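You operate a simulated robot arm through the tools that you are given. There is no shell and no other tool. Be economical: measure what you need, move in short steps, check, and stop when the job is done.

The job below is to be done with a simulated two-armed robot. You get a single attempt, and the scene is never put back.

Task
Stack the grease tub that says "GREASE 1" from the middle bench on top of the grease tub labelled "GREASE 0". Put the M8 clear tub from the middle bench on the black rubber pad and the M6 clear tub on the aisle side of the parts bench. Turn the blue selector knob to WASHERS. Stack the 2 mm steel disc from the corner bench on top of the 6 mm steel disc. Put the brown carton labelled "ring" from the corner bench on top of the grey spool and the brown carton labelled "M10" on top of the blue spool. Put one of the big nuts from the top of the gauge bench on top of the orange tag block. Pick up the bottle that says "rust oil" from the top of the gauge bench with one hand, pass it to the other hand and put it on the top tray of the blue trolley. Fetch the square wooden block and set it on the back of the winding bench. Fetch the M12 steel plate from the long bench and set it on the wall side of the parts bench. The order is free. Set down upright: clear tub, brown carton, bottle.

It is judged by the outcome, as a careful person would: the job done as asked, and still so three seconds after it is handed in. It fails if anything else is knocked over, pushed out of place, dropped, spilled or broken.

Robot
Two 7-joint arms with two-finger parallel grippers on one trunk, on a base that drives. Base frame: it is fixed to the floor where the robot stands at the start and does not move with it; the origin is under the middle of the robot, x ahead of it, y to its left, z up. Units: m, degrees, N and s.
The left shoulder is at the start at [0.02, 0.138, 1.325], the right one opposite. Places, roughly: aisle side of the parts bench (24x94 cm) [-2.14, 4.56, 0.76]; back of the winding bench (24x34 cm) [-2.08, -0.2, 0.84]; big nut (3x3x2 cm) [-3.4, -1.8, 0.9]; black rubber pad (8x8x3 cm) [0.5, 0.8, 0.9]; blue selector knob [0.2, 0.9, 0.9]; blue spool (10x10x8 cm) [0.6, -1.7, 0.9]; brown carton [0.5, -1.25, 1]; clear tub [0.5, 0.75, 1]; grease tub [0.5, 0, 1]; green bottle, grey bottle [-3, -2, 1]; grey spool (10x10x8 cm) [0.5, -1.4, 0.9]; orange tag block [-2.5, -1.75, 1]; square wooden block (6x6x4 cm) [-2.8, 0, 0.6]; steel disc [0.5, -1, 0.75]; steel plate [0.5, 4.75, 0.75]; top tray of the blue trolley [-3.3, 0, 0.7]; wall side of the parts bench (23x94 cm) [-2.14, 5.06, 0.76]. Payload 1.57 kg a hand.
The tool frame of a hand sits at the grasp point between the pads (the TCP): z along the fingers, y along the line on which they close. The tips reach 0.03 m beyond it. The gripper opens to 0.08 m. The fingers are 0.017 m wide and 0.012 m thick; the gripper's body (0.04 by 0.082 m) begins 0.08 m behind the TCP.
Orientation is told as [roll, pitch, yaw] about the base's x, y, z axes, in that order, counted from this pose: with the fingers straight down and closing along the base's y, the tool's x points along the base's -x, its y along +y and its z along -z.

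Tools
- The arms move only by the tool play_rows. It takes "left_motion", "right_motion" or both (then of equal length, played together; a hand with none holds still); each is a list of rows, each a list of 7 numbers: the shift along the tool's x, y, z in units of 30 mm (1.0 is 30 mm), then the turn, a rotation vector about the tool's x, y, z in units of 8 degrees (1.0 is 8 degrees), then the finger opening in m, from 0 to 0.08. In form: [[tx, ty, tz, wx, wy, wz, jaw], ...]. A call has 1 to 20 rows; each row shifts and turns the commanded pose from where the row before left it, along the tool's axes as they then stand. A call with a number of a shift or a turn outside -1 to 1 is refused whole. Each row takes 0.2 s and may step no farther than 0.05 m and 8.6 degrees from the row before; otherwise, or with a gripper value out of range, the whole call is refused. Where a pose cannot be reached the arm comes as near as it can. A force on the tool above 40 N (or 10 N above the force at the start of the call, whichever is more), or a blocked arm, ends the call early, and 0.2 s more pass. Each finger travels about 0.045 m/s and halts on what it meets, pressing with about 38 N; the grip force reading is that of the motor and also rises with nothing between the fingers. The clock runs only during rows and for 0.2 s after the last one: add rows that do not move to give the fingers time. The reply holds the time, the measured pose of the TCP, the force on the tool along the base axes, the opening and the grip force, in the units named above and with some noise, with the torque about the TCP (base axes, N m) and any sound that the robot's microphone picked up.
- Cameras (640 x 400 px; columns grow to the right, rows downward): "scene" is now at [0.1781, 0.0486, 1.2485]; the picture's right is [0.51, -0.86, 0.00], its down [-0.16, -0.09, -0.98] and it looks along [0.85, 0.50, -0.18] (base axes); focal length 214 px, centre (320, 200). "left" rides on the left gripper at [0.072, 0.007, -0.122] in its tool frame; the picture's right is [-0.09, 1.00, 0.00], its down [-0.84, -0.08, -0.54] and it looks along [-0.54, -0.05, 0.84] (tool axes); focal length 238 px, centre (320, 200). "right" rides on the right gripper at [0.072, -0.007, -0.122] in its tool frame; the picture's right is [0.09, 1.00, 0.00], its down [-0.84, 0.08, -0.54] and it looks along [-0.54, 0.05, 0.84] (tool axes); focal length 238 px, centre (320, 200). There is no depth. A picture from a camera that has moved, and an enlarged one, comes with that camera's place and axes in the base frame and with its lens.
- snapshot(camera): a new picture of that camera. The clock stands still meanwhile.
- raise_lower(by): slides the trunk up (or, below 0, down) by that many m; the arms and the scene camera ride with it, the base frame stays. It gives what a move gives, with no picture.
- roll_base(legs): drives the robot by 1 to 6 legs, each [ahead, left, turn to the left] in m, m and degrees, along the robot's own axes; the way and the turn of a leg run together, so that a leg with both is an arc; at most 1.5 m and 180 degrees a leg. The arms and the cameras ride along, it lands a little off, and it stops where it bumps. It gives what a move gives.
- aim_head(pan, tilt): turns the head with the scene camera to pan (to the left, within 60 degrees either way) and tilt (down, from -29 to 69), counted from straight ahead of the robot. It gives what a move gives.
- close_up(camera, box): a new picture of the part [left, top, right, bottom] of that camera's present view, enlarged. The clock stands still meanwhile.
- job_done(): hands the job in; it is judged then, once.

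Go step by step. Nothing tells you exact positions but the pictures and the camera data: compare them with the known pose of the tool, close in by small moves and look again before you grip or let go. The budget is 546 turns and 354 pictures, counting those below and the enlarged ones. Unless the task says otherwise, let go and move clear before handing in, and close with one line.

The tools are called after "Call:" as a command line: name --argument value ..., lists and objects as JSON in quotes. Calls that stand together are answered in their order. play_rows: Moves the arms, as the interface text tells. Its arguments: {"type":"object","properties":{"left_motion":{"type":"array"},"right_motion":{"type":"array"}},"required":[]} The other tools are called the same way: raise_lower (by) slides the trunk up or down; roll_base (legs) drives the base; aim_head (pan, tilt) turns the head that bears the scene camera; snapshot (camera) takes a picture; close_up (camera, box) takes an enlarged picture of a part of a camera's view; job_done () hands the job in.

At the start:

```text
clock: 0.0
left_tcp_pos: [0.2067, 0.3152, 1.1636]
left_orientation: [2.2, 14.8, -0.7]
left_contact_force: [-0.4, 0.1, 0.0]
left_moment: [-0.02, -0.03, 0.01]
left_gripper_width: 0.0802
left_gripper_force: 0.0
right_tcp_pos: [0.2817, 0.0289, 1.2227]
right_orientation: [-0.2, 8.9, 0.1]
right_contact_force: [0.5, -0.5, -0.4]
right_moment: [0.01, -0.02, -0.01]
right_gripper_width: 0.0804
right_gripper_force: 0.1
trunk travel left (down, up): [-0.7, 0.54]
robot x, y, heading: [0.0009, -0.0006, 0.1]
head pan, tilt: [30.7, 10.5]
```

scene: 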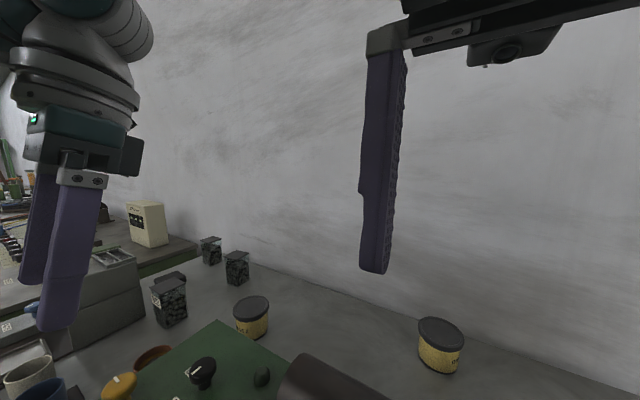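
right: 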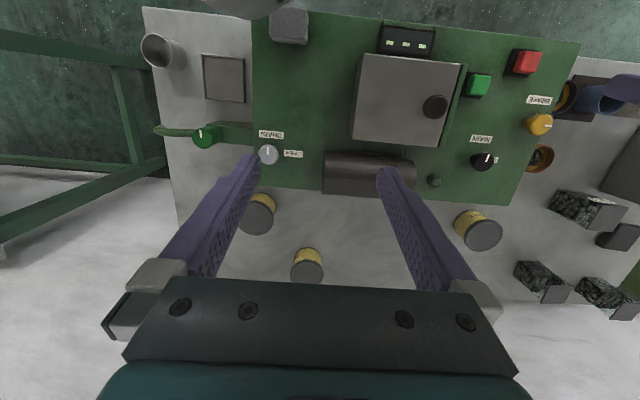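
left: 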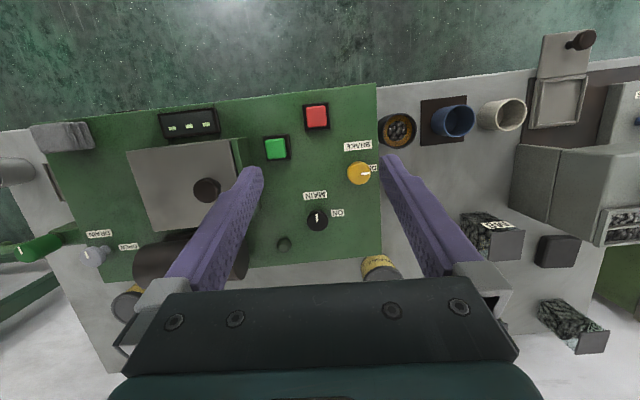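

I see the middle bench with a green control panel, grease tubs and clear tubs beyond it. First I look around with the head.

Call:
aim_head --pan 0 --tilt 45

Call:
snapshot --camera "scene"

Call:
aim_head --pan 55 --tilt 35

Call:
snapshot --camera "scene"

```text
clock: 1.0
left_tcp_pos: [0.2054, 0.3143, 1.1644]
left_orientation: [2.3, 14.9, -0.7]
left_contact_force: [0.9, 1.1, 0.5]
left_moment: [0.0, 0.06, -0.03]
left_gripper_width: 0.08
left_gripper_force: 0.1
right_tcp_pos: [0.282, 0.0278, 1.2221]
right_orientation: [-0.3, 8.9, 0.1]
right_contact_force: [0.2, 0.2, 0.0]
right_moment: [0.0, 0.0, 0.0]
right_gripper_width: 0.0801
right_gripper_force: 0.1
trunk travel left (down, up): [-0.7, 0.54]
robot x, y, heading: [0.0013, -0.0018, 0.0]
head pan, tilt: [0.0, 45.0]
```

```text
350 pictures are left
camera scene: at [0.1794, 0.0012, 1.1944], right [0.0, -1.0, 0.0], down [-0.71, 0.0, -0.71], along [0.71, 0.0, -0.71], focal length 214 px, centre (320, 200)
```

scene: 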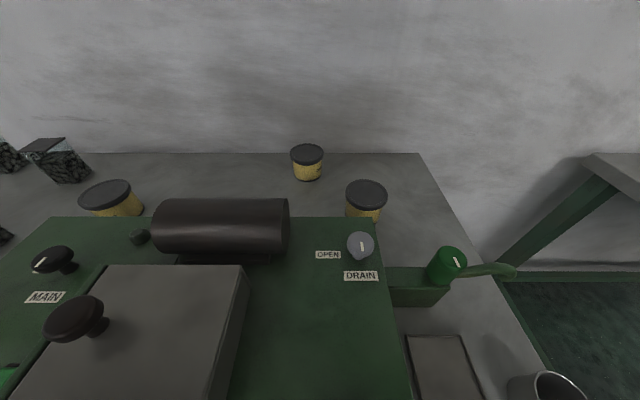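

```text
clock: 2.2
left_tcp_pos: [0.2071, 0.3122, 1.1652]
left_orientation: [2.2, 14.8, -0.7]
left_contact_force: [-0.5, 0.4, 0.0]
left_moment: [-0.01, -0.04, -0.02]
left_gripper_width: 0.0801
left_gripper_force: 0.0
right_tcp_pos: [0.2821, 0.0295, 1.2224]
right_orientation: [-0.3, 8.9, 0.1]
right_contact_force: [0.5, -0.9, -0.1]
right_moment: [0.01, 0.0, 0.02]
right_gripper_width: 0.0801
right_gripper_force: 0.1
trunk travel left (down, up): [-0.7, 0.54]
robot x, y, heading: [0.0015, 0.0016, -0.1]
head pan, tilt: [55.0, 35.0]
```

```text
349 pictures are left
camera scene: at [0.1486, 0.0732, 1.2092], right [0.82, -0.57, 0.0], down [-0.33, -0.47, -0.82], along [0.47, 0.67, -0.57], focal length 214 px, centre (320, 200)
```

scene: 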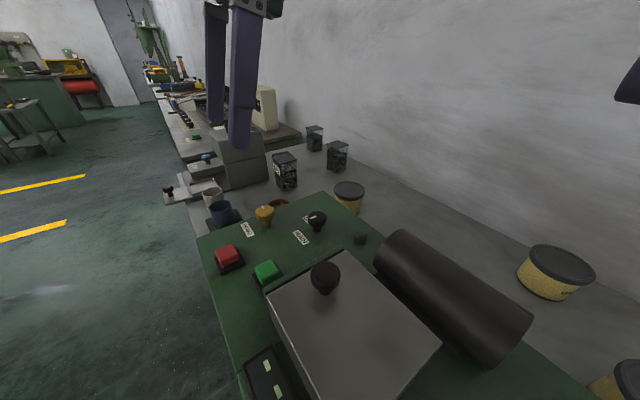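

The view is low; I raise the trunk for a better survey.

Call:
raise_lower --by 0.4

Call:
aim_head --pan 0 --tilt 60

Call:
snapshot --camera "scene"

Call:
aim_head --pan 50 --tilt 40

Call:
snapshot --camera "scene"

Call:
aim_head --pan -55 --tilt 40

Call:
snapshot --camera "scene"

```text
clock: 6.1
left_tcp_pos: [0.206, 0.3131, 1.5637]
left_orientation: [2.3, 14.9, -0.6]
left_contact_force: [0.3, -0.2, -0.8]
left_moment: [-0.01, 0.0, 0.02]
left_gripper_width: 0.0801
left_gripper_force: 0.0
right_tcp_pos: [0.28, 0.0283, 1.6225]
right_orientation: [-0.2, 8.9, 0.1]
right_contact_force: [0.8, 0.4, 0.3]
right_moment: [0.01, 0.0, 0.01]
right_gripper_width: 0.08
right_gripper_force: 0.1
trunk travel left (down, up): [-1.1, 0.14]
robot x, y, heading: [0.0024, -0.0009, 0.4]
head pan, tilt: [55.0, 35.0]
```

```text
clock: 7.3
left_tcp_pos: [0.207, 0.3135, 1.5636]
left_orientation: [2.2, 14.8, -0.6]
left_contact_force: [-0.4, 0.1, 0.5]
left_moment: [-0.03, 0.01, 0.0]
left_gripper_width: 0.0799
left_gripper_force: 0.1
right_tcp_pos: [0.2808, 0.0278, 1.6228]
right_orientation: [-0.2, 8.9, 0.2]
right_contact_force: [0.3, 0.6, 0.7]
right_moment: [0.01, -0.03, -0.02]
right_gripper_width: 0.0801
right_gripper_force: 0.1
trunk travel left (down, up): [-1.1, 0.14]
robot x, y, heading: [0.0011, -0.0011, 0.1]
head pan, tilt: [0.0, 60.0]
```

```text
348 pictures are left
camera scene: at [0.1647, 0.0012, 1.5749], right [0.0, -1.0, 0.0], down [-0.87, 0.0, -0.5], along [0.5, 0.0, -0.87], focal length 214 px, centre (320, 200)
```

scene: 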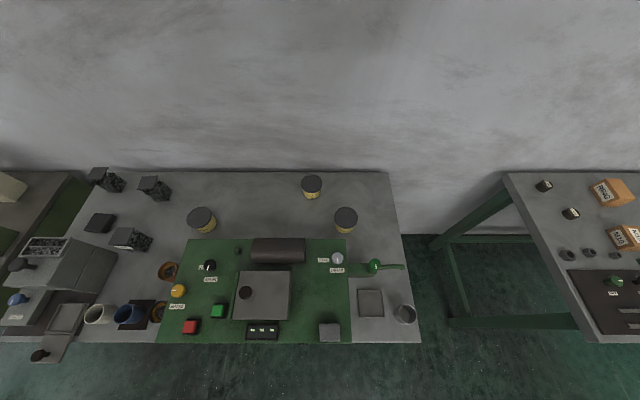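

```text
clock: 8.5
left_tcp_pos: [0.2055, 0.3135, 1.5634]
left_orientation: [2.3, 15.0, -0.7]
left_contact_force: [0.2, 0.4, 0.3]
left_moment: [0.0, -0.01, 0.03]
left_gripper_width: 0.0798
left_gripper_force: 0.1
right_tcp_pos: [0.2804, 0.0277, 1.6223]
right_orientation: [-0.1, 8.9, 0.1]
right_contact_force: [0.0, -0.1, -0.2]
right_moment: [-0.02, -0.05, 0.02]
right_gripper_width: 0.08
right_gripper_force: 0.0
trunk travel left (down, up): [-1.1, 0.14]
robot x, y, heading: [0.0005, 0.0001, 0.1]
head pan, tilt: [50.0, 40.0]
```

```text
347 pictures are left
camera scene: at [0.1527, 0.0662, 1.6016], right [0.77, -0.64, 0.0], down [-0.41, -0.49, -0.77], along [0.49, 0.59, -0.64], focal length 214 px, centre (320, 200)
```

scene: 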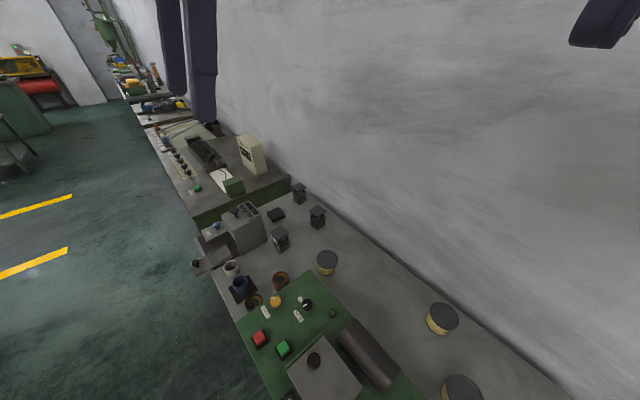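

```text
clock: 10.3
left_tcp_pos: [0.2062, 0.3134, 1.5634]
left_orientation: [2.2, 14.9, -0.7]
left_contact_force: [0.1, -0.8, -0.9]
left_moment: [0.03, -0.01, -0.01]
left_gripper_width: 0.0801
left_gripper_force: 0.1
right_tcp_pos: [0.2812, 0.0278, 1.6228]
right_orientation: [-0.2, 9.0, 0.1]
right_contact_force: [0.2, -0.1, -0.3]
right_moment: [0.01, -0.06, 0.02]
right_gripper_width: 0.0801
right_gripper_force: 0.0
trunk travel left (down, up): [-1.1, 0.14]
robot x, y, heading: [-0.001, -0.0005, 0.3]
head pan, tilt: [-55.0, 40.0]
```

```text
346 pictures are left
camera scene: at [0.1469, -0.0685, 1.6016], right [-0.82, -0.57, 0.0], down [-0.37, 0.53, -0.77], along [0.44, -0.63, -0.64], focal length 214 px, centre (320, 200)
```

scene: 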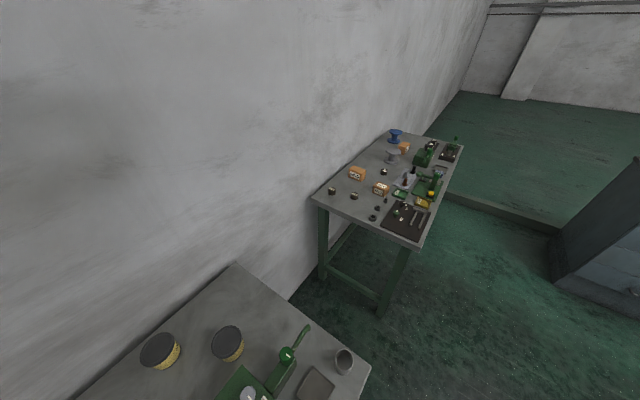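

Bench front edge is near x=0.11 and the tubs near x=0.55. I test how far the left arm reaches while high and clear.

Call:
play_rows --left_motion '[[0, 0, 0, 0, -0.93, 0, 0.08], [0, 0, 0, 0, -0.93, 0, 0.08], [-1, 0, 0, 0, 0, 0, 0.08], [-1, 0, 0, 0, 0, 0, 0.08], [-1, 0, 0, 0, 0, 0, 0.08], [-1, 0, 0, 0, 0, 0, 0.08], [-1, 0, 0, 0, 0, 0, 0.08], [-1, 0, 0, 0, 0, 0, 0.08], [-1, 0, 0, 0, 0, 0, 0.08], [-1, 0, 0, 0, 0, 0, 0.08], [-1, 0, 0, 0, 0, 0, 0.08], [-1, 0, 0, 0, 0, 0, 0.08]]'

```text
clock: 12.9
left_tcp_pos: [0.4584, 0.3215, 1.5464]
left_orientation: [2.0, 2.2, -0.4]
left_contact_force: [1.0, -0.2, -0.4]
left_moment: [-0.01, 0.0, -0.02]
left_gripper_width: 0.0801
left_gripper_force: 0.1
left hand out of reach, approached as far as the arm can: row 11, 12
right_tcp_pos: [0.2812, 0.0281, 1.6228]
right_orientation: [-0.2, 8.9, 0.1]
right_contact_force: [-0.5, -0.2, 0.1]
right_moment: [0.04, 0.01, -0.02]
right_gripper_width: 0.0802
right_gripper_force: 0.2
trunk travel left (down, up): [-1.1, 0.14]
robot x, y, heading: [-0.0016, 0.0022, 0.1]
head pan, tilt: [-55.0, 40.0]
```

Reach is ~0.46 m ahead when the hand is ~0.18 m below the shoulder, so lowering the trunk helps. I look straight down at the base/bench edge and each hand's layout.

Call:
aim_head --pan 0 --tilt 69

Call:
snapshot --camera "scene"

Call:
snapshot --camera "left"

Call:
snapshot --camera "right"

```text
clock: 14.2
left_tcp_pos: [0.4587, 0.3183, 1.5453]
left_orientation: [2.1, 2.1, -0.5]
left_contact_force: [0.8, -0.6, 1.0]
left_moment: [0.0, -0.02, -0.02]
left_gripper_width: 0.08
left_gripper_force: 0.1
right_tcp_pos: [0.2805, 0.0274, 1.622]
right_orientation: [-0.2, 8.9, 0.2]
right_contact_force: [-0.3, 0.1, 0.5]
right_moment: [0.0, 0.02, 0.01]
right_gripper_width: 0.0802
right_gripper_force: 0.1
trunk travel left (down, up): [-1.1, 0.14]
robot x, y, heading: [-0.0025, -0.0, -0.1]
head pan, tilt: [0.0, 68.8]
```

```text
345 pictures are left
camera scene: at [0.154, 0.0011, 1.5655], right [0.0, -1.0, 0.0], down [-0.93, 0.0, -0.36], along [0.36, 0.0, -0.93], focal length 214 px, centre (320, 200)
```

scene: 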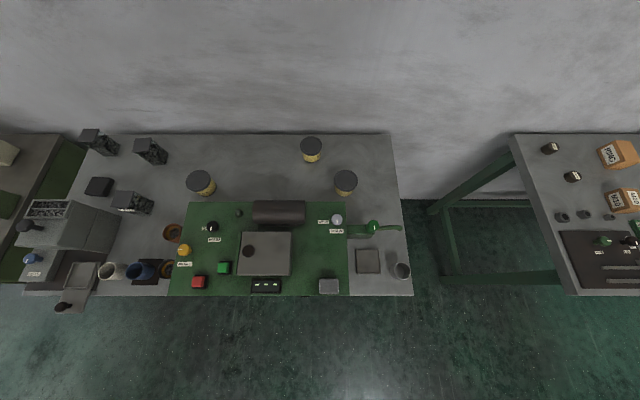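

```text
344 pictures are left
camera left: at [0.3918, 0.3219, 1.6702], right [0.1, 0.99, 0.03], down [0.86, -0.11, 0.51], along [0.51, -0.02, -0.86], focal length 238 px, centre (320, 200)
```

left: 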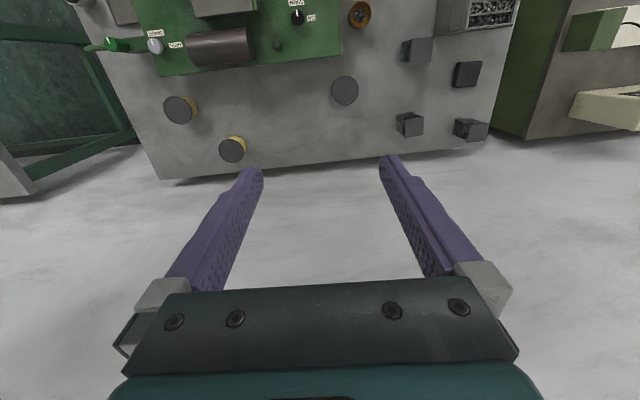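

```text
343 pictures are left
camera right: at [0.2294, 0.0225, 1.7541], right [-0.09, 1.0, 0.01], down [0.91, 0.08, 0.41], along [0.4, 0.05, -0.91], focal length 238 px, centre (320, 200)
```

right: 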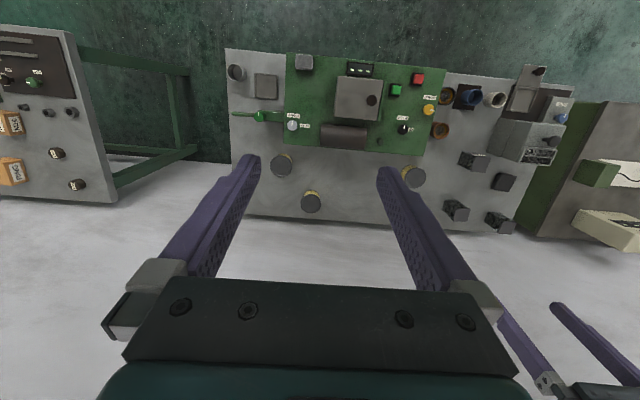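

Robot base isn't visible. I test whether the base may drive nearer to the bench (arms are high and clear).

Call:
roll_base --legs '[[0.1, 0, 0]]'

```text
clock: 15.3
left_tcp_pos: [0.5605, 0.3178, 1.5451]
left_orientation: [2.1, 2.3, -0.8]
left_contact_force: [-1.1, -0.3, -0.4]
left_moment: [0.03, 0.04, 0.0]
left_gripper_width: 0.08
left_gripper_force: 0.0
right_tcp_pos: [0.382, 0.0281, 1.6223]
right_orientation: [-0.2, 8.9, 0.1]
right_contact_force: [0.0, 0.9, -0.4]
right_moment: [0.0, -0.01, -0.03]
right_gripper_width: 0.0801
right_gripper_force: 0.1
trunk travel left (down, up): [-1.1, 0.14]
robot x, y, heading: [0.1028, -0.0023, -0.0]
head pan, tilt: [0.0, 68.8]
```

It moved freely. I try further, with the arms high.

Call:
roll_base --legs '[[0.1, 0, 0]]'

```text
clock: 16.4
left_tcp_pos: [0.6613, 0.3182, 1.5455]
left_orientation: [2.1, 2.5, -0.8]
left_contact_force: [0.4, -0.3, 0.1]
left_moment: [0.02, -0.01, 0.01]
left_gripper_width: 0.0798
left_gripper_force: 0.1
right_tcp_pos: [0.482, 0.0286, 1.6215]
right_orientation: [-0.4, 8.9, 0.0]
right_contact_force: [0.3, -0.7, 0.5]
right_moment: [0.0, -0.04, -0.03]
right_gripper_width: 0.0799
right_gripper_force: 0.1
trunk travel left (down, up): [-1.1, 0.14]
robot x, y, heading: [0.2002, 0.0003, -0.2]
head pan, tilt: [0.0, 68.8]
```

The base passes under the bench. Now I pull the left arm back in and survey the middle bench labels with close-ups.

Call:
roll_base --legs '[[-0.3, 0, 0]]'

Call:
play_rows --left_motion '[[1, 0, 0, 0, 0, 0, 0.08], [1, 0, 0, 0, 0, 0, 0.08], [1, 0, 0, 0, 0, 0, 0.08], [1, 0, 0, 0, 0, 0, 0.08], [1, 0, 0, 0, 0, 0, 0.08], [1, 0, 0, 0, 0, 0, 0.08], [1, 0, 0, 0, 0, 0, 0.08], [1, 0, 0, 0, 0, 0, 0.08]]'

Call:
raise_lower --by -0.3

Call:
aim_head --pan 0 --tilt 35

Call:
snapshot --camera "scene"

Call:
close_up --camera "scene" --box '[180, 100, 400, 240]'

```text
clock: 18.5
left_tcp_pos: [0.3649, 0.3181, 1.544]
left_orientation: [2.2, 2.4, -0.6]
left_contact_force: [-0.1, -0.5, 1.0]
left_moment: [0.0, -0.01, 0.0]
left_gripper_width: 0.0798
left_gripper_force: 0.0
right_tcp_pos: [0.1867, 0.0285, 1.6246]
right_orientation: [-0.2, 9.0, 0.2]
right_contact_force: [0.6, 0.1, 0.4]
right_moment: [-0.01, 0.0, -0.01]
right_gripper_width: 0.08
right_gripper_force: 0.0
trunk travel left (down, up): [-1.1, 0.14]
robot x, y, heading: [-0.0949, 0.0013, -0.1]
head pan, tilt: [0.0, 68.8]
```

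```text
clock: 20.5
left_tcp_pos: [0.3124, 0.3899, 1.5267]
left_orientation: [2.4, 10.1, -1.4]
left_contact_force: [0.6, 0.1, 0.1]
left_moment: [0.01, 0.0, 0.02]
left_gripper_width: 0.0799
left_gripper_force: 0.2
left hand out of reach, approached as far as the arm can: row 1, 2, 3, 4, 5, 6, 7, 8
right_tcp_pos: [0.1869, 0.0281, 1.6223]
right_orientation: [-0.3, 8.9, 0.2]
right_contact_force: [0.8, -0.2, -0.5]
right_moment: [0.0, -0.02, 0.05]
right_gripper_width: 0.08
right_gripper_force: 0.1
trunk travel left (down, up): [-1.1, 0.14]
robot x, y, heading: [-0.0946, -0.0022, 0.2]
head pan, tilt: [0.0, 68.8]
stopped in row 8 (left hand): the arm was blocked; the commanded pose is now the measured one
```

```text
clock: 23.5
left_tcp_pos: [0.3126, 0.3895, 1.2263]
left_orientation: [2.4, 10.1, -1.3]
left_contact_force: [-0.7, 0.8, 0.1]
left_moment: [-0.02, -0.02, -0.01]
left_gripper_width: 0.0798
left_gripper_force: 0.1
right_tcp_pos: [0.1871, 0.0282, 1.3212]
right_orientation: [-0.3, 9.0, 0.2]
right_contact_force: [0.8, 0.2, 0.3]
right_moment: [0.02, -0.01, -0.02]
right_gripper_width: 0.0798
right_gripper_force: 0.0
trunk travel left (down, up): [-0.8, 0.44]
robot x, y, heading: [-0.0934, -0.0, 0.0]
head pan, tilt: [0.0, 68.8]
```

```text
clock: 24.5
left_tcp_pos: [0.3129, 0.3897, 1.2263]
left_orientation: [2.4, 10.1, -1.3]
left_contact_force: [-0.1, -0.5, -0.2]
left_moment: [0.0, -0.03, 0.01]
left_gripper_width: 0.0801
left_gripper_force: 0.1
right_tcp_pos: [0.1861, 0.028, 1.3222]
right_orientation: [-0.3, 9.0, 0.3]
right_contact_force: [0.0, 0.6, -0.2]
right_moment: [-0.05, 0.01, 0.02]
right_gripper_width: 0.0799
right_gripper_force: 0.1
trunk travel left (down, up): [-0.8, 0.44]
robot x, y, heading: [-0.097, -0.0002, -0.1]
head pan, tilt: [0.0, 35.0]
```

```text
342 pictures are left
camera scene: at [0.0921, 0.0012, 1.3091], right [0.0, -1.0, 0.0], down [-0.57, 0.0, -0.82], along [0.82, 0.0, -0.57], focal length 214 px, centre (320, 200)
```

scene: 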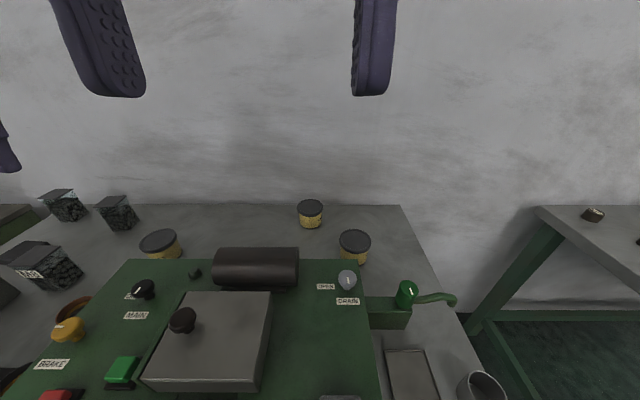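

```text
2.86 times, centred on (290, 170) of scene
camera zoom: at [0.0921, 0.0012, 1.3091], right [0.0, -1.0, 0.0], down [-0.57, 0.0, -0.82], along [0.82, 0.0, -0.57], focal length 613 px, centre (406, 286)
```

zoom: 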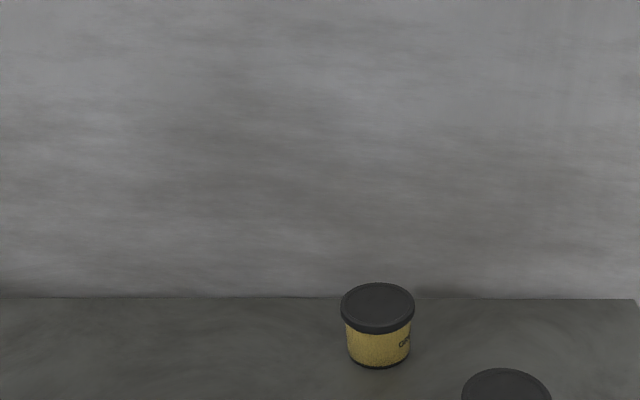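

The middle tub's label faces right. I zoom on the others.

Call:
close_up --camera "scene" --box '[290, 190, 390, 270]'

Call:
close_up --camera "scene" --box '[0, 170, 220, 310]'

```text
5.00 times, centred on (340, 230) of scene
camera zoom: at [0.0921, 0.0012, 1.3091], right [0.0, -1.0, 0.0], down [-0.57, 0.0, -0.82], along [0.82, 0.0, -0.57], focal length 1072 px, centre (220, 50)
```

zoom: 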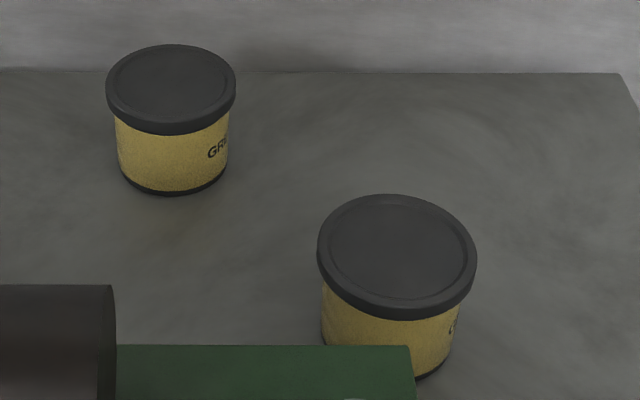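

```text
2.86 times, centred on (110, 240) of scene
camera zoom: at [0.0921, 0.0012, 1.3091], right [0.0, -1.0, 0.0], down [-0.57, 0.0, -0.82], along [0.82, 0.0, -0.57], focal length 613 px, centre (920, 86)
```

zoom: 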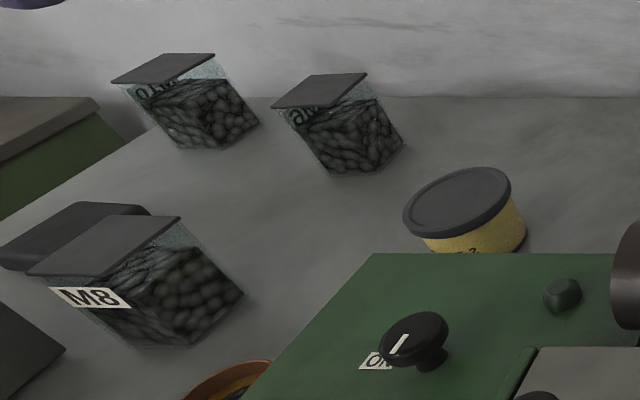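

M8 is at the front left; other labels need other viewpoints. I move right a bit to read the grease labels.

Call:
roll_base --legs '[[0, -0.45, 0]]'

Call:
aim_head --pan 35 --tilt 30

Call:
snapshot --camera "scene"

```text
clock: 27.2
left_tcp_pos: [0.3144, -0.0648, 1.2261]
left_orientation: [2.3, 10.0, -1.3]
left_contact_force: [1.0, 0.3, -0.4]
left_moment: [-0.04, 0.01, 0.0]
left_gripper_width: 0.08
left_gripper_force: 0.0
right_tcp_pos: [0.1875, -0.4269, 1.3222]
right_orientation: [-0.3, 9.0, 0.2]
right_contact_force: [-0.4, 0.6, -0.1]
right_moment: [0.03, -0.01, -0.01]
right_gripper_width: 0.0799
right_gripper_force: 0.0
trunk travel left (down, up): [-0.8, 0.44]
robot x, y, heading: [-0.0959, -0.4585, 0.1]
head pan, tilt: [0.0, 35.0]
```

```text
clock: 28.2
left_tcp_pos: [0.3142, -0.0657, 1.2261]
left_orientation: [2.4, 10.1, -1.2]
left_contact_force: [0.8, -1.3, 0.4]
left_moment: [0.0, -0.01, 0.02]
left_gripper_width: 0.0797
left_gripper_force: 0.1
right_tcp_pos: [0.1872, -0.4263, 1.3222]
right_orientation: [-0.3, 9.0, 0.2]
right_contact_force: [-0.9, 0.0, -0.1]
right_moment: [-0.02, -0.02, -0.03]
right_gripper_width: 0.0801
right_gripper_force: 0.2
trunk travel left (down, up): [-0.8, 0.44]
robot x, y, heading: [-0.0945, -0.4569, 0.2]
head pan, tilt: [35.0, 30.0]
```

```text
338 pictures are left
camera scene: at [0.0792, -0.4026, 1.317], right [0.57, -0.82, 0.0], down [-0.41, -0.29, -0.87], along [0.71, 0.5, -0.5], focal length 214 px, centre (320, 200)
```

scene: 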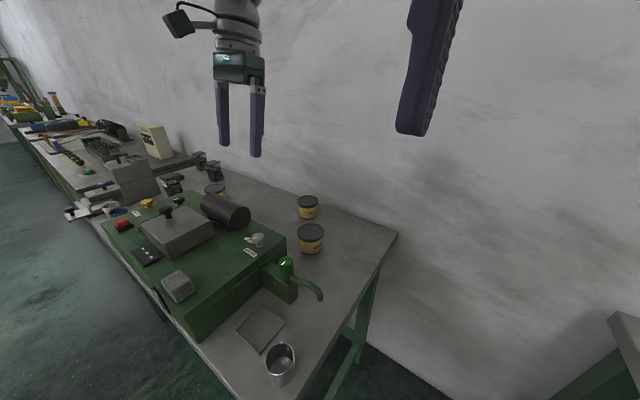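

Call:
close_up --camera "scene" --box '[280, 180, 350, 260]'

Call:
close_up --camera "scene" --box '[120, 140, 240, 220]'

```text
5.00 times, centred on (315, 220) of scene
camera zoom: at [0.0792, -0.4026, 1.317], right [0.57, -0.82, 0.0], down [-0.41, -0.29, -0.87], along [0.71, 0.5, -0.5], focal length 1072 px, centre (345, 100)
```

zoom: 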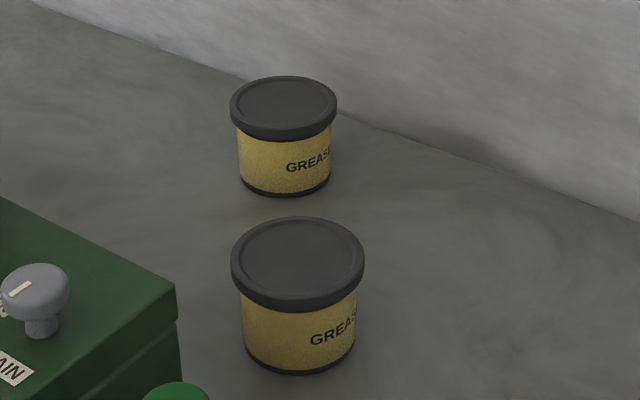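

```text
5.00 times, centred on (180, 180) of scene
camera zoom: at [0.0792, -0.4026, 1.317], right [0.57, -0.82, 0.0], down [-0.41, -0.29, -0.87], along [0.71, 0.5, -0.5], focal length 1072 px, centre (1020, 300)
```

zoom: 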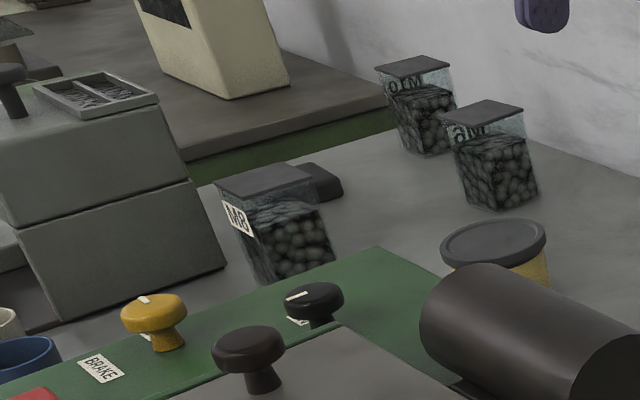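

The numbers face away to the right/back. I move ahead into the gap between benches and look left.

Call:
roll_base --legs '[[0, -0.2, 0], [0.35, 0, 0]]'

Call:
aim_head --pan 59 --tilt 25

Call:
snapshot --camera "scene"

```text
clock: 31.7
left_tcp_pos: [0.6666, -0.2666, 1.2253]
left_orientation: [2.4, 10.0, -1.2]
left_contact_force: [0.7, -0.4, -0.5]
left_moment: [0.01, -0.02, 0.03]
left_gripper_width: 0.0799
left_gripper_force: 0.0
right_tcp_pos: [0.5401, -0.627, 1.3215]
right_orientation: [-0.3, 9.0, 0.3]
right_contact_force: [0.3, 0.1, -0.3]
right_moment: [-0.01, 0.02, -0.03]
right_gripper_width: 0.0798
right_gripper_force: 0.0
trunk travel left (down, up): [-0.8, 0.44]
robot x, y, heading: [0.259, -0.6582, 0.2]
head pan, tilt: [35.0, 30.0]
```

```text
clock: 32.6
left_tcp_pos: [0.6657, -0.2666, 1.225]
left_orientation: [2.3, 10.1, -1.2]
left_contact_force: [0.3, 0.4, -0.3]
left_moment: [0.0, 0.0, -0.01]
left_gripper_width: 0.0799
left_gripper_force: 0.0
right_tcp_pos: [0.5408, -0.6268, 1.3225]
right_orientation: [-0.3, 9.0, 0.2]
right_contact_force: [-0.1, -0.2, -0.7]
right_moment: [0.01, 0.01, -0.02]
right_gripper_width: 0.0798
right_gripper_force: 0.0
trunk travel left (down, up): [-0.8, 0.44]
robot x, y, heading: [0.262, -0.6587, 0.4]
head pan, tilt: [59.0, 25.0]
```

```text
335 pictures are left
camera scene: at [0.405, -0.5768, 1.3249], right [0.86, -0.51, 0.0], down [-0.22, -0.36, -0.91], along [0.46, 0.78, -0.42], focal length 214 px, centre (320, 200)
```

scene: 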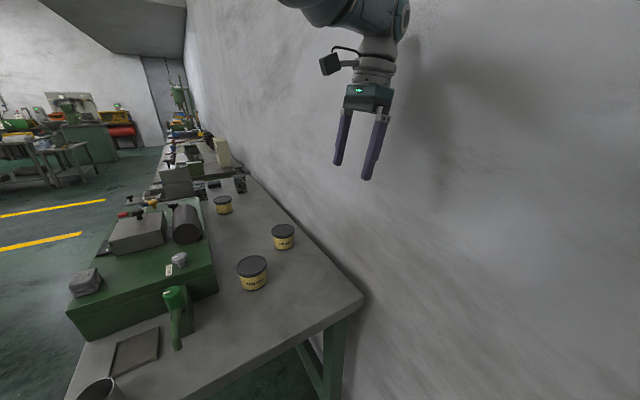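

Call:
close_up --camera "scene" --box '[200, 180, 310, 300]'

Call:
aim_head --pan -40 --tilt 40

Call:
snapshot --camera "scene"

```text
3.33 times, centred on (255, 240) of scene
camera zoom: at [0.405, -0.5768, 1.3249], right [0.86, -0.51, 0.0], down [-0.22, -0.36, -0.91], along [0.46, 0.78, -0.42], focal length 715 px, centre (537, 67)
```

zoom: 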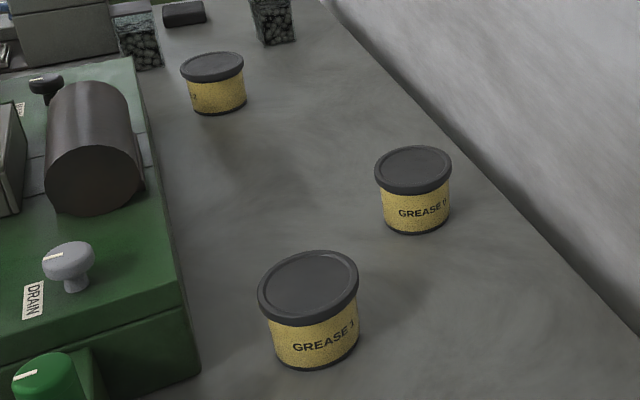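

```text
clock: 34.3
left_tcp_pos: [0.666, -0.267, 1.2256]
left_orientation: [2.4, 10.1, -1.1]
left_contact_force: [-0.5, 0.2, 0.4]
left_moment: [0.01, 0.04, 0.01]
left_gripper_width: 0.0798
left_gripper_force: 0.0
right_tcp_pos: [0.5404, -0.6285, 1.3214]
right_orientation: [-0.3, 9.0, 0.3]
right_contact_force: [0.6, -0.9, -0.5]
right_moment: [0.02, -0.02, -0.02]
right_gripper_width: 0.0799
right_gripper_force: 0.0
trunk travel left (down, up): [-0.8, 0.44]
robot x, y, heading: [0.2591, -0.6593, 0.0]
head pan, tilt: [-40.0, 40.0]
```

```text
333 pictures are left
camera scene: at [0.4232, -0.7102, 1.3016], right [-0.64, -0.77, 0.0], down [-0.49, 0.41, -0.77], along [0.59, -0.49, -0.64], focal length 214 px, centre (320, 200)
```

scene: 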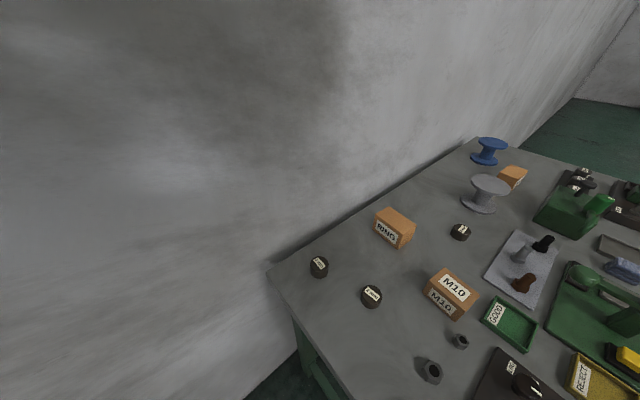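

GREASE 1 is the nearest tub; I confirm the back one's number and zoom on the corner-bench items.

Call:
close_up --camera "scene" --box '[300, 200, 480, 320]'

Call:
close_up --camera "scene" --box '[440, 130, 560, 250]'

Call:
aim_head --pan 59 --tilt 25

Call:
close_up --camera "scene" --box '[260, 215, 310, 260]'

```text
3.33 times, centred on (390, 260) of scene
camera zoom: at [0.4232, -0.7102, 1.3016], right [-0.64, -0.77, 0.0], down [-0.49, 0.41, -0.77], along [0.59, -0.49, -0.64], focal length 715 px, centre (87, 0)
```

zoom: 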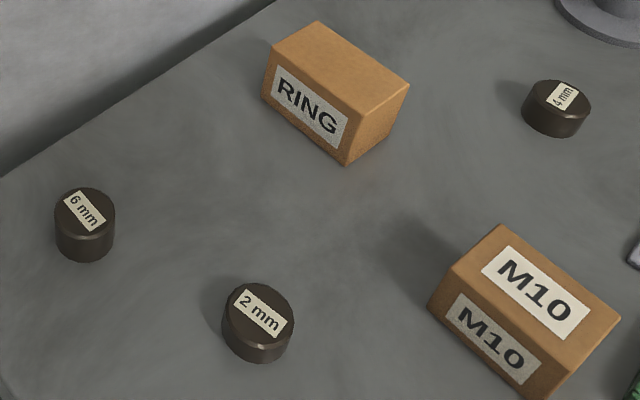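

```text
3.33 times, centred on (500, 190) of scene
camera zoom: at [0.4232, -0.7102, 1.3016], right [-0.64, -0.77, 0.0], down [-0.49, 0.41, -0.77], along [0.59, -0.49, -0.64], focal length 715 px, centre (-280, 233)
```

zoom: 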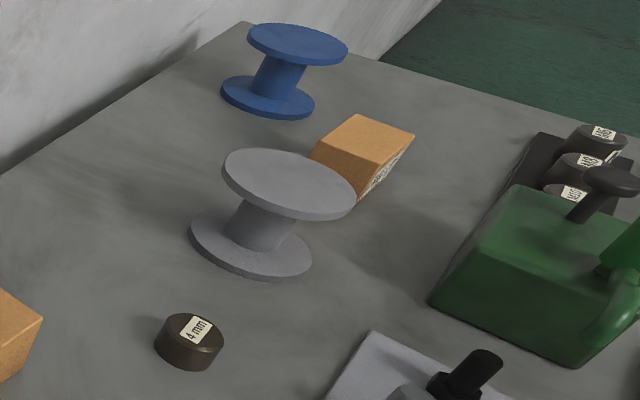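

```text
clock: 36.1
left_tcp_pos: [0.6659, -0.2655, 1.2264]
left_orientation: [2.4, 10.2, -1.2]
left_contact_force: [-0.2, 0.2, 0.2]
left_moment: [0.03, -0.03, 0.02]
left_gripper_width: 0.08
left_gripper_force: 0.1
right_tcp_pos: [0.5417, -0.628, 1.3221]
right_orientation: [-0.2, 9.0, 0.4]
right_contact_force: [0.1, 0.4, 0.2]
right_moment: [-0.03, 0.02, 0.01]
right_gripper_width: 0.0799
right_gripper_force: 0.1
trunk travel left (down, up): [-0.8, 0.44]
robot x, y, heading: [0.2597, -0.6574, 0.1]
head pan, tilt: [59.0, 25.0]
```

```text
8.89 times, centred on (285, 238) of scene
camera zoom: at [0.405, -0.5768, 1.3249], right [0.86, -0.51, 0.0], down [-0.22, -0.36, -0.91], along [0.46, 0.78, -0.42], focal length 1906 px, centre (631, -133)
```

zoom: 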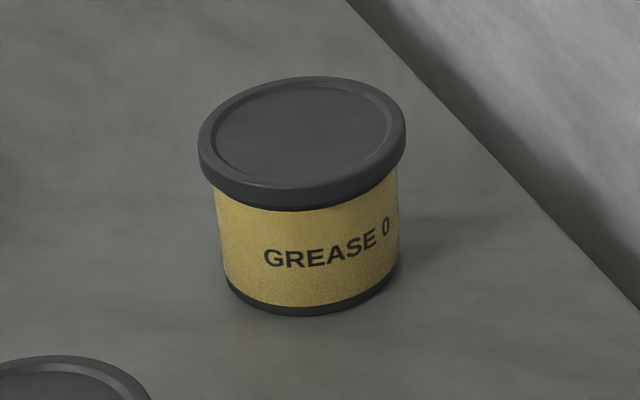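

GREASE 0 is at about (0.615, 0.035), GREASE 1 at about (0.475, −0.084), lid tops z≈0.92. I retract the left arm and move to stand by GREASE 1.

Call:
play_rows --left_motion '[[0.5, -0.3, -0.3, 0, 0, 0, 0.08], [0.8, -0.5, 0, 0, 0, 0, 0.08], [0.9, -0.5, 0, 0, 0, 0, 0.08], [0.9, -0.5, 0, 0, 0, 0, 0.08], [0.9, -0.5, 0, 0, 0, 0, 0.08], [0.9, -0.5, 0, 0, 0, 0, 0.08], [0.9, 0, 0, 0, 0, 0, 0.08]]'

```text
clock: 37.9
left_tcp_pos: [0.646, -0.2794, 1.2332]
left_orientation: [2.5, 17.1, -1.1]
left_contact_force: [-0.1, 0.7, -0.2]
left_moment: [0.0, 0.0, 0.01]
left_gripper_width: 0.08
left_gripper_force: 0.0
left hand out of reach, approached as far as the arm can: row 1, 2, 3, 4, 5, 6, 7
right_tcp_pos: [0.541, -0.6273, 1.3227]
right_orientation: [-0.2, 9.0, 0.2]
right_contact_force: [0.2, -0.6, 0.7]
right_moment: [-0.03, -0.01, -0.02]
right_gripper_width: 0.0799
right_gripper_force: 0.1
trunk travel left (down, up): [-0.8, 0.44]
robot x, y, heading: [0.2572, -0.6587, 0.3]
head pan, tilt: [59.0, 25.0]
stopped in row 7 (left hand): the arm was blocked; the commanded pose is now the measured one
```

The left arm sits in an awkward stretched pose; I try lowering the hand first and then retracting.

Call:
play_rows --left_motion '[[0, 0, 0.5, 0, -0.5, 0, 0.08], [0, 0, 0.7, 0, -0.5, 0, 0.08], [0, 0, 0.7, 0, -0.5, 0, 0.08], [0.3, 0, 0.7, 0, -0.5, 0, 0.08], [0.5, 0, 0.7, 0, 0, 0, 0.08]]'

Call:
snapshot --camera "scene"

```text
clock: 39.1
left_tcp_pos: [0.6786, -0.2412, 1.1319]
left_orientation: [2.3, 1.0, -1.7]
left_contact_force: [-0.6, 0.9, -0.9]
left_moment: [0.0, -0.04, -0.01]
left_gripper_width: 0.0796
left_gripper_force: 0.1
left hand out of reach, approached as far as the arm can: row 1, 2, 3, 4, 5
right_tcp_pos: [0.5403, -0.6279, 1.3218]
right_orientation: [-0.2, 9.0, 0.3]
right_contact_force: [0.5, 0.7, 0.5]
right_moment: [-0.04, 0.02, 0.01]
right_gripper_width: 0.0802
right_gripper_force: 0.1
trunk travel left (down, up): [-0.8, 0.44]
robot x, y, heading: [0.2598, -0.6578, 0.2]
head pan, tilt: [59.0, 25.0]
```

```text
329 pictures are left
camera scene: at [0.405, -0.5767, 1.325], right [0.86, -0.51, 0.0], down [-0.22, -0.36, -0.91], along [0.46, 0.78, -0.42], focal length 214 px, centre (320, 200)
```

scene: 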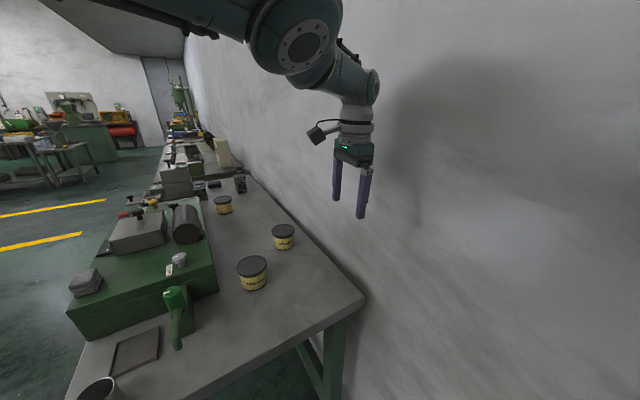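

I back the base off to get room, then work the left arm back in.

Call:
roll_base --legs '[[-0.3, 0, 0]]'

Call:
play_rows --left_motion '[[0.7, 0, 0, 0, 0, 0, 0.08], [0.7, 0, 0, 0, 0, 0, 0.08], [0.7, 0, 0, 0, 0, 0, 0.08], [0.7, 0, 0, 0, 0, 0, 0.08]]'

```text
clock: 41.1
left_tcp_pos: [0.3824, -0.2439, 1.1309]
left_orientation: [2.3, 1.0, -2.0]
left_contact_force: [0.5, -0.3, -0.2]
left_moment: [0.0, 0.0, 0.0]
left_gripper_width: 0.0799
left_gripper_force: 0.0
right_tcp_pos: [0.241, -0.6285, 1.3219]
right_orientation: [-0.3, 9.0, 0.0]
right_contact_force: [-0.5, -0.7, -0.7]
right_moment: [0.0, 0.02, 0.0]
right_gripper_width: 0.0799
right_gripper_force: 0.1
trunk travel left (down, up): [-0.8, 0.44]
robot x, y, heading: [-0.0393, -0.6563, 0.1]
head pan, tilt: [59.0, 25.0]
```

```text
clock: 42.1
left_tcp_pos: [0.3561, -0.2061, 1.1191]
left_orientation: [2.2, 1.1, -2.0]
left_contact_force: [-0.5, -0.7, -0.2]
left_moment: [0.01, -0.01, -0.02]
left_gripper_width: 0.08
left_gripper_force: 0.1
left hand out of reach, approached as far as the arm can: row 1, 2, 3, 4
right_tcp_pos: [0.2426, -0.6296, 1.3217]
right_orientation: [-0.2, 9.0, 0.1]
right_contact_force: [0.2, 0.1, 0.0]
right_moment: [-0.04, 0.0, 0.01]
right_gripper_width: 0.0801
right_gripper_force: 0.1
trunk travel left (down, up): [-0.8, 0.44]
robot x, y, heading: [-0.0374, -0.6577, 0.2]
head pan, tilt: [59.0, 25.0]
```

The elbow seems stuck straight; a move up should bend it.

Call:
play_rows --left_motion '[[0, 0, -0.8, 0, 0, 0, 0.08], [0, 0, -0.8, 0, 0, 0, 0.08], [0, 0, -0.8, 0, 0, 0, 0.08], [0, 0, -0.8, 0, 0, 0, 0.08]]'

Call:
play_rows --left_motion '[[0.5, -0.5, -0.3, 0, 0, 0, 0.08], [0.5, -0.5, -0.3, 0, 0, 0, 0.08], [0.5, -0.5, 0, 0, 0, 0, 0.08]]'

```text
clock: 43.1
left_tcp_pos: [0.3671, -0.2054, 1.2159]
left_orientation: [2.4, 1.1, -2.0]
left_contact_force: [-0.5, 0.7, 0.4]
left_moment: [-0.02, 0.0, -0.03]
left_gripper_width: 0.0798
left_gripper_force: 0.1
left hand out of reach, approached as far as the arm can: row 1, 2
right_tcp_pos: [0.2414, -0.6293, 1.3217]
right_orientation: [-0.3, 9.0, 0.0]
right_contact_force: [0.4, 0.6, -0.3]
right_moment: [0.03, -0.02, 0.02]
right_gripper_width: 0.0802
right_gripper_force: 0.0
trunk travel left (down, up): [-0.8, 0.44]
robot x, y, heading: [-0.0411, -0.658, -0.1]
head pan, tilt: [59.0, 25.0]
```

```text
clock: 43.9
left_tcp_pos: [0.3596, -0.2055, 1.2184]
left_orientation: [2.1, 3.4, -1.0]
left_contact_force: [0.5, -0.3, -1.0]
left_moment: [0.0, 0.0, -0.02]
left_gripper_width: 0.0801
left_gripper_force: 0.0
left hand out of reach, approached as far as the arm can: row 1, 2, 3
right_tcp_pos: [0.2416, -0.6297, 1.3227]
right_orientation: [-0.3, 8.9, 0.1]
right_contact_force: [-0.2, 0.0, 0.1]
right_moment: [0.02, -0.04, -0.01]
right_gripper_width: 0.0797
right_gripper_force: 0.1
trunk travel left (down, up): [-0.8, 0.44]
robot x, y, heading: [-0.0407, -0.657, -0.1]
head pan, tilt: [59.0, 25.0]
```

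Call:
play_rows --left_motion '[[0, 0, -0.8, 0, 0, 0, 0.08], [0, 0, -0.8, 0, 0, 0, 0.08], [0, 0, -0.8, 0, 0, 0, 0.08], [0, 0, -0.8, 0, 0, 0, 0.08], [0, 0, -0.8, 0, 0, 0, 0.08], [0, 0, -0.8, 0, 0, 0, 0.08]]'

Call:
play_rows --left_motion '[[0.5, 0, 0, 0, 0, 0, 0.08], [0.5, 0, 0, 0, 0, 0, 0.08], [0.5, 0, 0, 0, 0, 0, 0.08]]'

Call:
snapshot --camera "scene"

```text
clock: 44.8
left_tcp_pos: [0.3352, -0.2149, 1.2378]
left_orientation: [2.2, 11.9, -2.0]
left_contact_force: [-0.1, -0.4, -0.8]
left_moment: [0.02, -0.01, 0.0]
left_gripper_width: 0.0801
left_gripper_force: 0.1
left hand out of reach, approached as far as the arm can: row 3, 4
right_tcp_pos: [0.2429, -0.6302, 1.3216]
right_orientation: [-0.1, 9.0, 0.2]
right_contact_force: [-0.7, -0.9, 0.2]
right_moment: [-0.01, 0.03, 0.01]
right_gripper_width: 0.0801
right_gripper_force: 0.0
trunk travel left (down, up): [-0.8, 0.44]
robot x, y, heading: [-0.0409, -0.6573, 0.0]
head pan, tilt: [59.0, 25.0]
stopped in row 4 (left hand): the arm was blocked; the commanded pose is now the measured one
```

```text
clock: 45.8
left_tcp_pos: [0.3097, -0.1975, 1.2243]
left_orientation: [2.3, 16.6, -3.0]
left_contact_force: [0.1, 0.1, 0.4]
left_moment: [-0.02, 0.0, -0.01]
left_gripper_width: 0.0802
left_gripper_force: 0.0
left hand out of reach, approached as far as the arm can: row 1, 2, 3
right_tcp_pos: [0.2415, -0.63, 1.3219]
right_orientation: [-0.1, 9.0, 0.1]
right_contact_force: [0.1, 0.5, 0.1]
right_moment: [0.01, 0.02, 0.02]
right_gripper_width: 0.08
right_gripper_force: 0.0
trunk travel left (down, up): [-0.8, 0.44]
robot x, y, heading: [-0.0401, -0.659, 0.0]
head pan, tilt: [59.0, 25.0]
stopped in row 3 (left hand): the arm was blocked; the commanded pose is now the measured one
```

```text
328 pictures are left
camera scene: at [0.1071, -0.5778, 1.325], right [0.86, -0.52, 0.0], down [-0.22, -0.36, -0.91], along [0.47, 0.78, -0.42], focal length 214 px, centre (320, 200)
```

scene: 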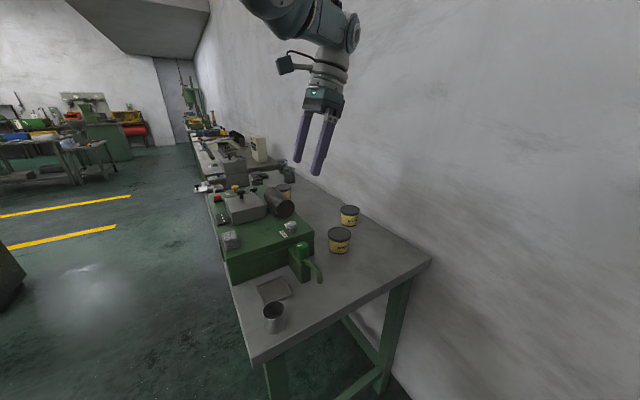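

I'll try down-and-in with larger combined steps, tilting freely.

Call:
play_rows --left_motion '[[0.3, 0, 1, 0, 0, 0, 0.08], [0.3, 0, 1, 0, 0, 0, 0.08], [0.4, 0, 1, 0, 0, 0, 0.08], [0.5, 0, 1, 0, 0, 0, 0.08], [0.6, 0, 0.9, 0, 0, 0, 0.08], [0.7, 0, 0.8, 0, 0, 0, 0.08], [0.8, 0, 0.6, 0, 0, 0, 0.08]]'

```text
clock: 47.4
left_tcp_pos: [0.2135, -0.1333, 1.0548]
left_orientation: [2.2, 16.8, -3.0]
left_contact_force: [0.1, -0.3, 0.3]
left_moment: [0.01, 0.01, 0.0]
left_gripper_width: 0.0803
left_gripper_force: 0.1
left hand out of reach, approached as far as the arm can: row 1, 2, 3, 4, 5, 6, 7
right_tcp_pos: [0.2412, -0.6282, 1.3217]
right_orientation: [-0.2, 9.0, 0.2]
right_contact_force: [0.1, 0.1, -0.4]
right_moment: [0.02, 0.0, -0.02]
right_gripper_width: 0.0802
right_gripper_force: 0.0
trunk travel left (down, up): [-0.8, 0.44]
robot x, y, heading: [-0.0391, -0.6598, 0.2]
head pan, tilt: [59.0, 25.0]
```

Call:
play_rows --left_motion '[[0, -1, 0, 0, 0, 0, 0.08], [0, -1, 0, 0, 0, 0, 0.08], [0, -1, 0, 0, 0, 0, 0.08], [0, -1, 0, 0, 0, 0, 0.08], [0, -1, 0, 0, 0, 0, 0.08], [0, -1, 0, 0, 0, 0, 0.08]]'

```text
clock: 48.8
left_tcp_pos: [0.2779, -0.2551, 1.0028]
left_orientation: [2.3, 16.6, -2.9]
left_contact_force: [-0.1, -0.3, 0.0]
left_moment: [0.03, 0.01, -0.01]
left_gripper_width: 0.08
left_gripper_force: 0.1
left hand out of reach, approached as far as the arm can: row 1, 2, 3, 4, 5, 6
right_tcp_pos: [0.243, -0.6297, 1.3222]
right_orientation: [-0.4, 9.0, 0.0]
right_contact_force: [0.1, 0.3, 0.4]
right_moment: [-0.01, 0.0, -0.02]
right_gripper_width: 0.08
right_gripper_force: 0.1
trunk travel left (down, up): [-0.8, 0.44]
robot x, y, heading: [-0.0377, -0.6572, 0.1]
head pan, tilt: [59.0, 25.0]
```

Call:
play_rows --left_motion '[[0, -0.5, -1, 0, 0, 0, 0.08], [0, -0.5, -1, 0, 0, 0, 0.08], [0, -0.5, -1, 0, 0, 0, 0.08], [0, 0, -1, 0, 0, 0, 0.08], [0, 0, -1, 0, 0, 0, 0.08], [0, 0, -1, 0, 0, 0, 0.08], [0, 0, -1, 0, 0, 0, 0.08], [0, 0, -1, 0, 0, 0, 0.08]]'

```text
clock: 50.6
left_tcp_pos: [0.3613, -0.302, 1.2198]
left_orientation: [2.2, 16.5, -3.0]
left_contact_force: [0.4, 0.4, 1.3]
left_moment: [0.02, -0.01, 0.02]
left_gripper_width: 0.0801
left_gripper_force: 0.1
left hand out of reach, approached as far as the arm can: row 1, 2, 3, 7, 8
right_tcp_pos: [0.2428, -0.6286, 1.3211]
right_orientation: [-0.2, 9.0, 0.1]
right_contact_force: [0.2, 0.6, -0.4]
right_moment: [-0.01, -0.02, 0.03]
right_gripper_width: 0.0801
right_gripper_force: 0.1
trunk travel left (down, up): [-0.8, 0.44]
robot x, y, heading: [-0.0384, -0.6538, 0.0]
head pan, tilt: [59.0, 25.0]
```

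Call:
play_rows --left_motion '[[0, 0, 0.7, 0, 0, 0, 0.08], [0, 0, 0.7, 0, 0, 0, 0.08], [0, 0, 0.7, 0, 0, 0, 0.08], [0, 0, 0.3, 0, 0, 0, 0.08], [0, 0, 0, 0, 0, 0, 0.08], [0, 0, 0, 0, 0, 0, 0.08]]'

```text
clock: 52.0
left_tcp_pos: [0.3417, -0.2953, 1.1504]
left_orientation: [2.2, 16.6, -2.9]
left_contact_force: [-0.1, -0.6, 0.3]
left_moment: [0.01, 0.01, -0.01]
left_gripper_width: 0.0799
left_gripper_force: 0.0
right_tcp_pos: [0.2418, -0.6298, 1.3218]
right_orientation: [-0.3, 9.0, 0.1]
right_contact_force: [-0.2, 0.4, -0.8]
right_moment: [0.0, -0.05, 0.01]
right_gripper_width: 0.08
right_gripper_force: 0.0
trunk travel left (down, up): [-0.8, 0.44]
robot x, y, heading: [-0.0382, -0.6566, 0.1]
head pan, tilt: [59.0, 25.0]
```

Now it is within reach. I retract gently from here.

Call:
play_rows --left_motion '[[0.5, -0.2, 0, 0, 0, 0, 0.08], [0.5, -0.2, 0, 0, 0, 0, 0.08], [0.5, -0.2, 0, 0, 0, 0, 0.08]]'

```text
clock: 52.8
left_tcp_pos: [0.2972, -0.3121, 1.1635]
left_orientation: [2.3, 16.5, -3.0]
left_contact_force: [0.5, -0.3, -0.2]
left_moment: [0.02, -0.02, 0.01]
left_gripper_width: 0.0804
left_gripper_force: 0.0
right_tcp_pos: [0.2427, -0.6297, 1.3222]
right_orientation: [-0.3, 9.0, 0.2]
right_contact_force: [0.3, -1.0, 0.5]
right_moment: [0.04, -0.03, 0.03]
right_gripper_width: 0.0801
right_gripper_force: 0.1
trunk travel left (down, up): [-0.8, 0.44]
robot x, y, heading: [-0.0394, -0.6581, 0.0]
head pan, tilt: [59.0, 25.0]
```

Call:
play_rows --left_motion '[[0.6, -0.6, 0.2, 0, 0, 0, 0.08], [0.6, -0.6, 0.2, 0, 0, 0, 0.08], [0.6, -0.6, 0.2, 0, 0, 0, 0.08], [0.6, -0.6, 0.2, 0, 0, 0, 0.08], [0.6, -0.6, 0.2, 0, 0, 0, 0.08], [0.3, -0.4, 0.2, 0, 0, 0, 0.08]]'

```text
clock: 54.2
left_tcp_pos: [0.1864, -0.4074, 1.1528]
left_orientation: [2.2, 16.5, -3.0]
left_contact_force: [0.1, 0.4, -0.4]
left_moment: [-0.02, 0.0, -0.02]
left_gripper_width: 0.0798
left_gripper_force: 0.0
right_tcp_pos: [0.2422, -0.6297, 1.3224]
right_orientation: [-0.3, 9.0, 0.1]
right_contact_force: [0.3, 0.4, -0.2]
right_moment: [-0.05, -0.01, 0.01]
right_gripper_width: 0.0799
right_gripper_force: 0.1
trunk travel left (down, up): [-0.8, 0.44]
robot x, y, heading: [-0.0376, -0.6588, -0.3]
head pan, tilt: [59.0, 25.0]
```

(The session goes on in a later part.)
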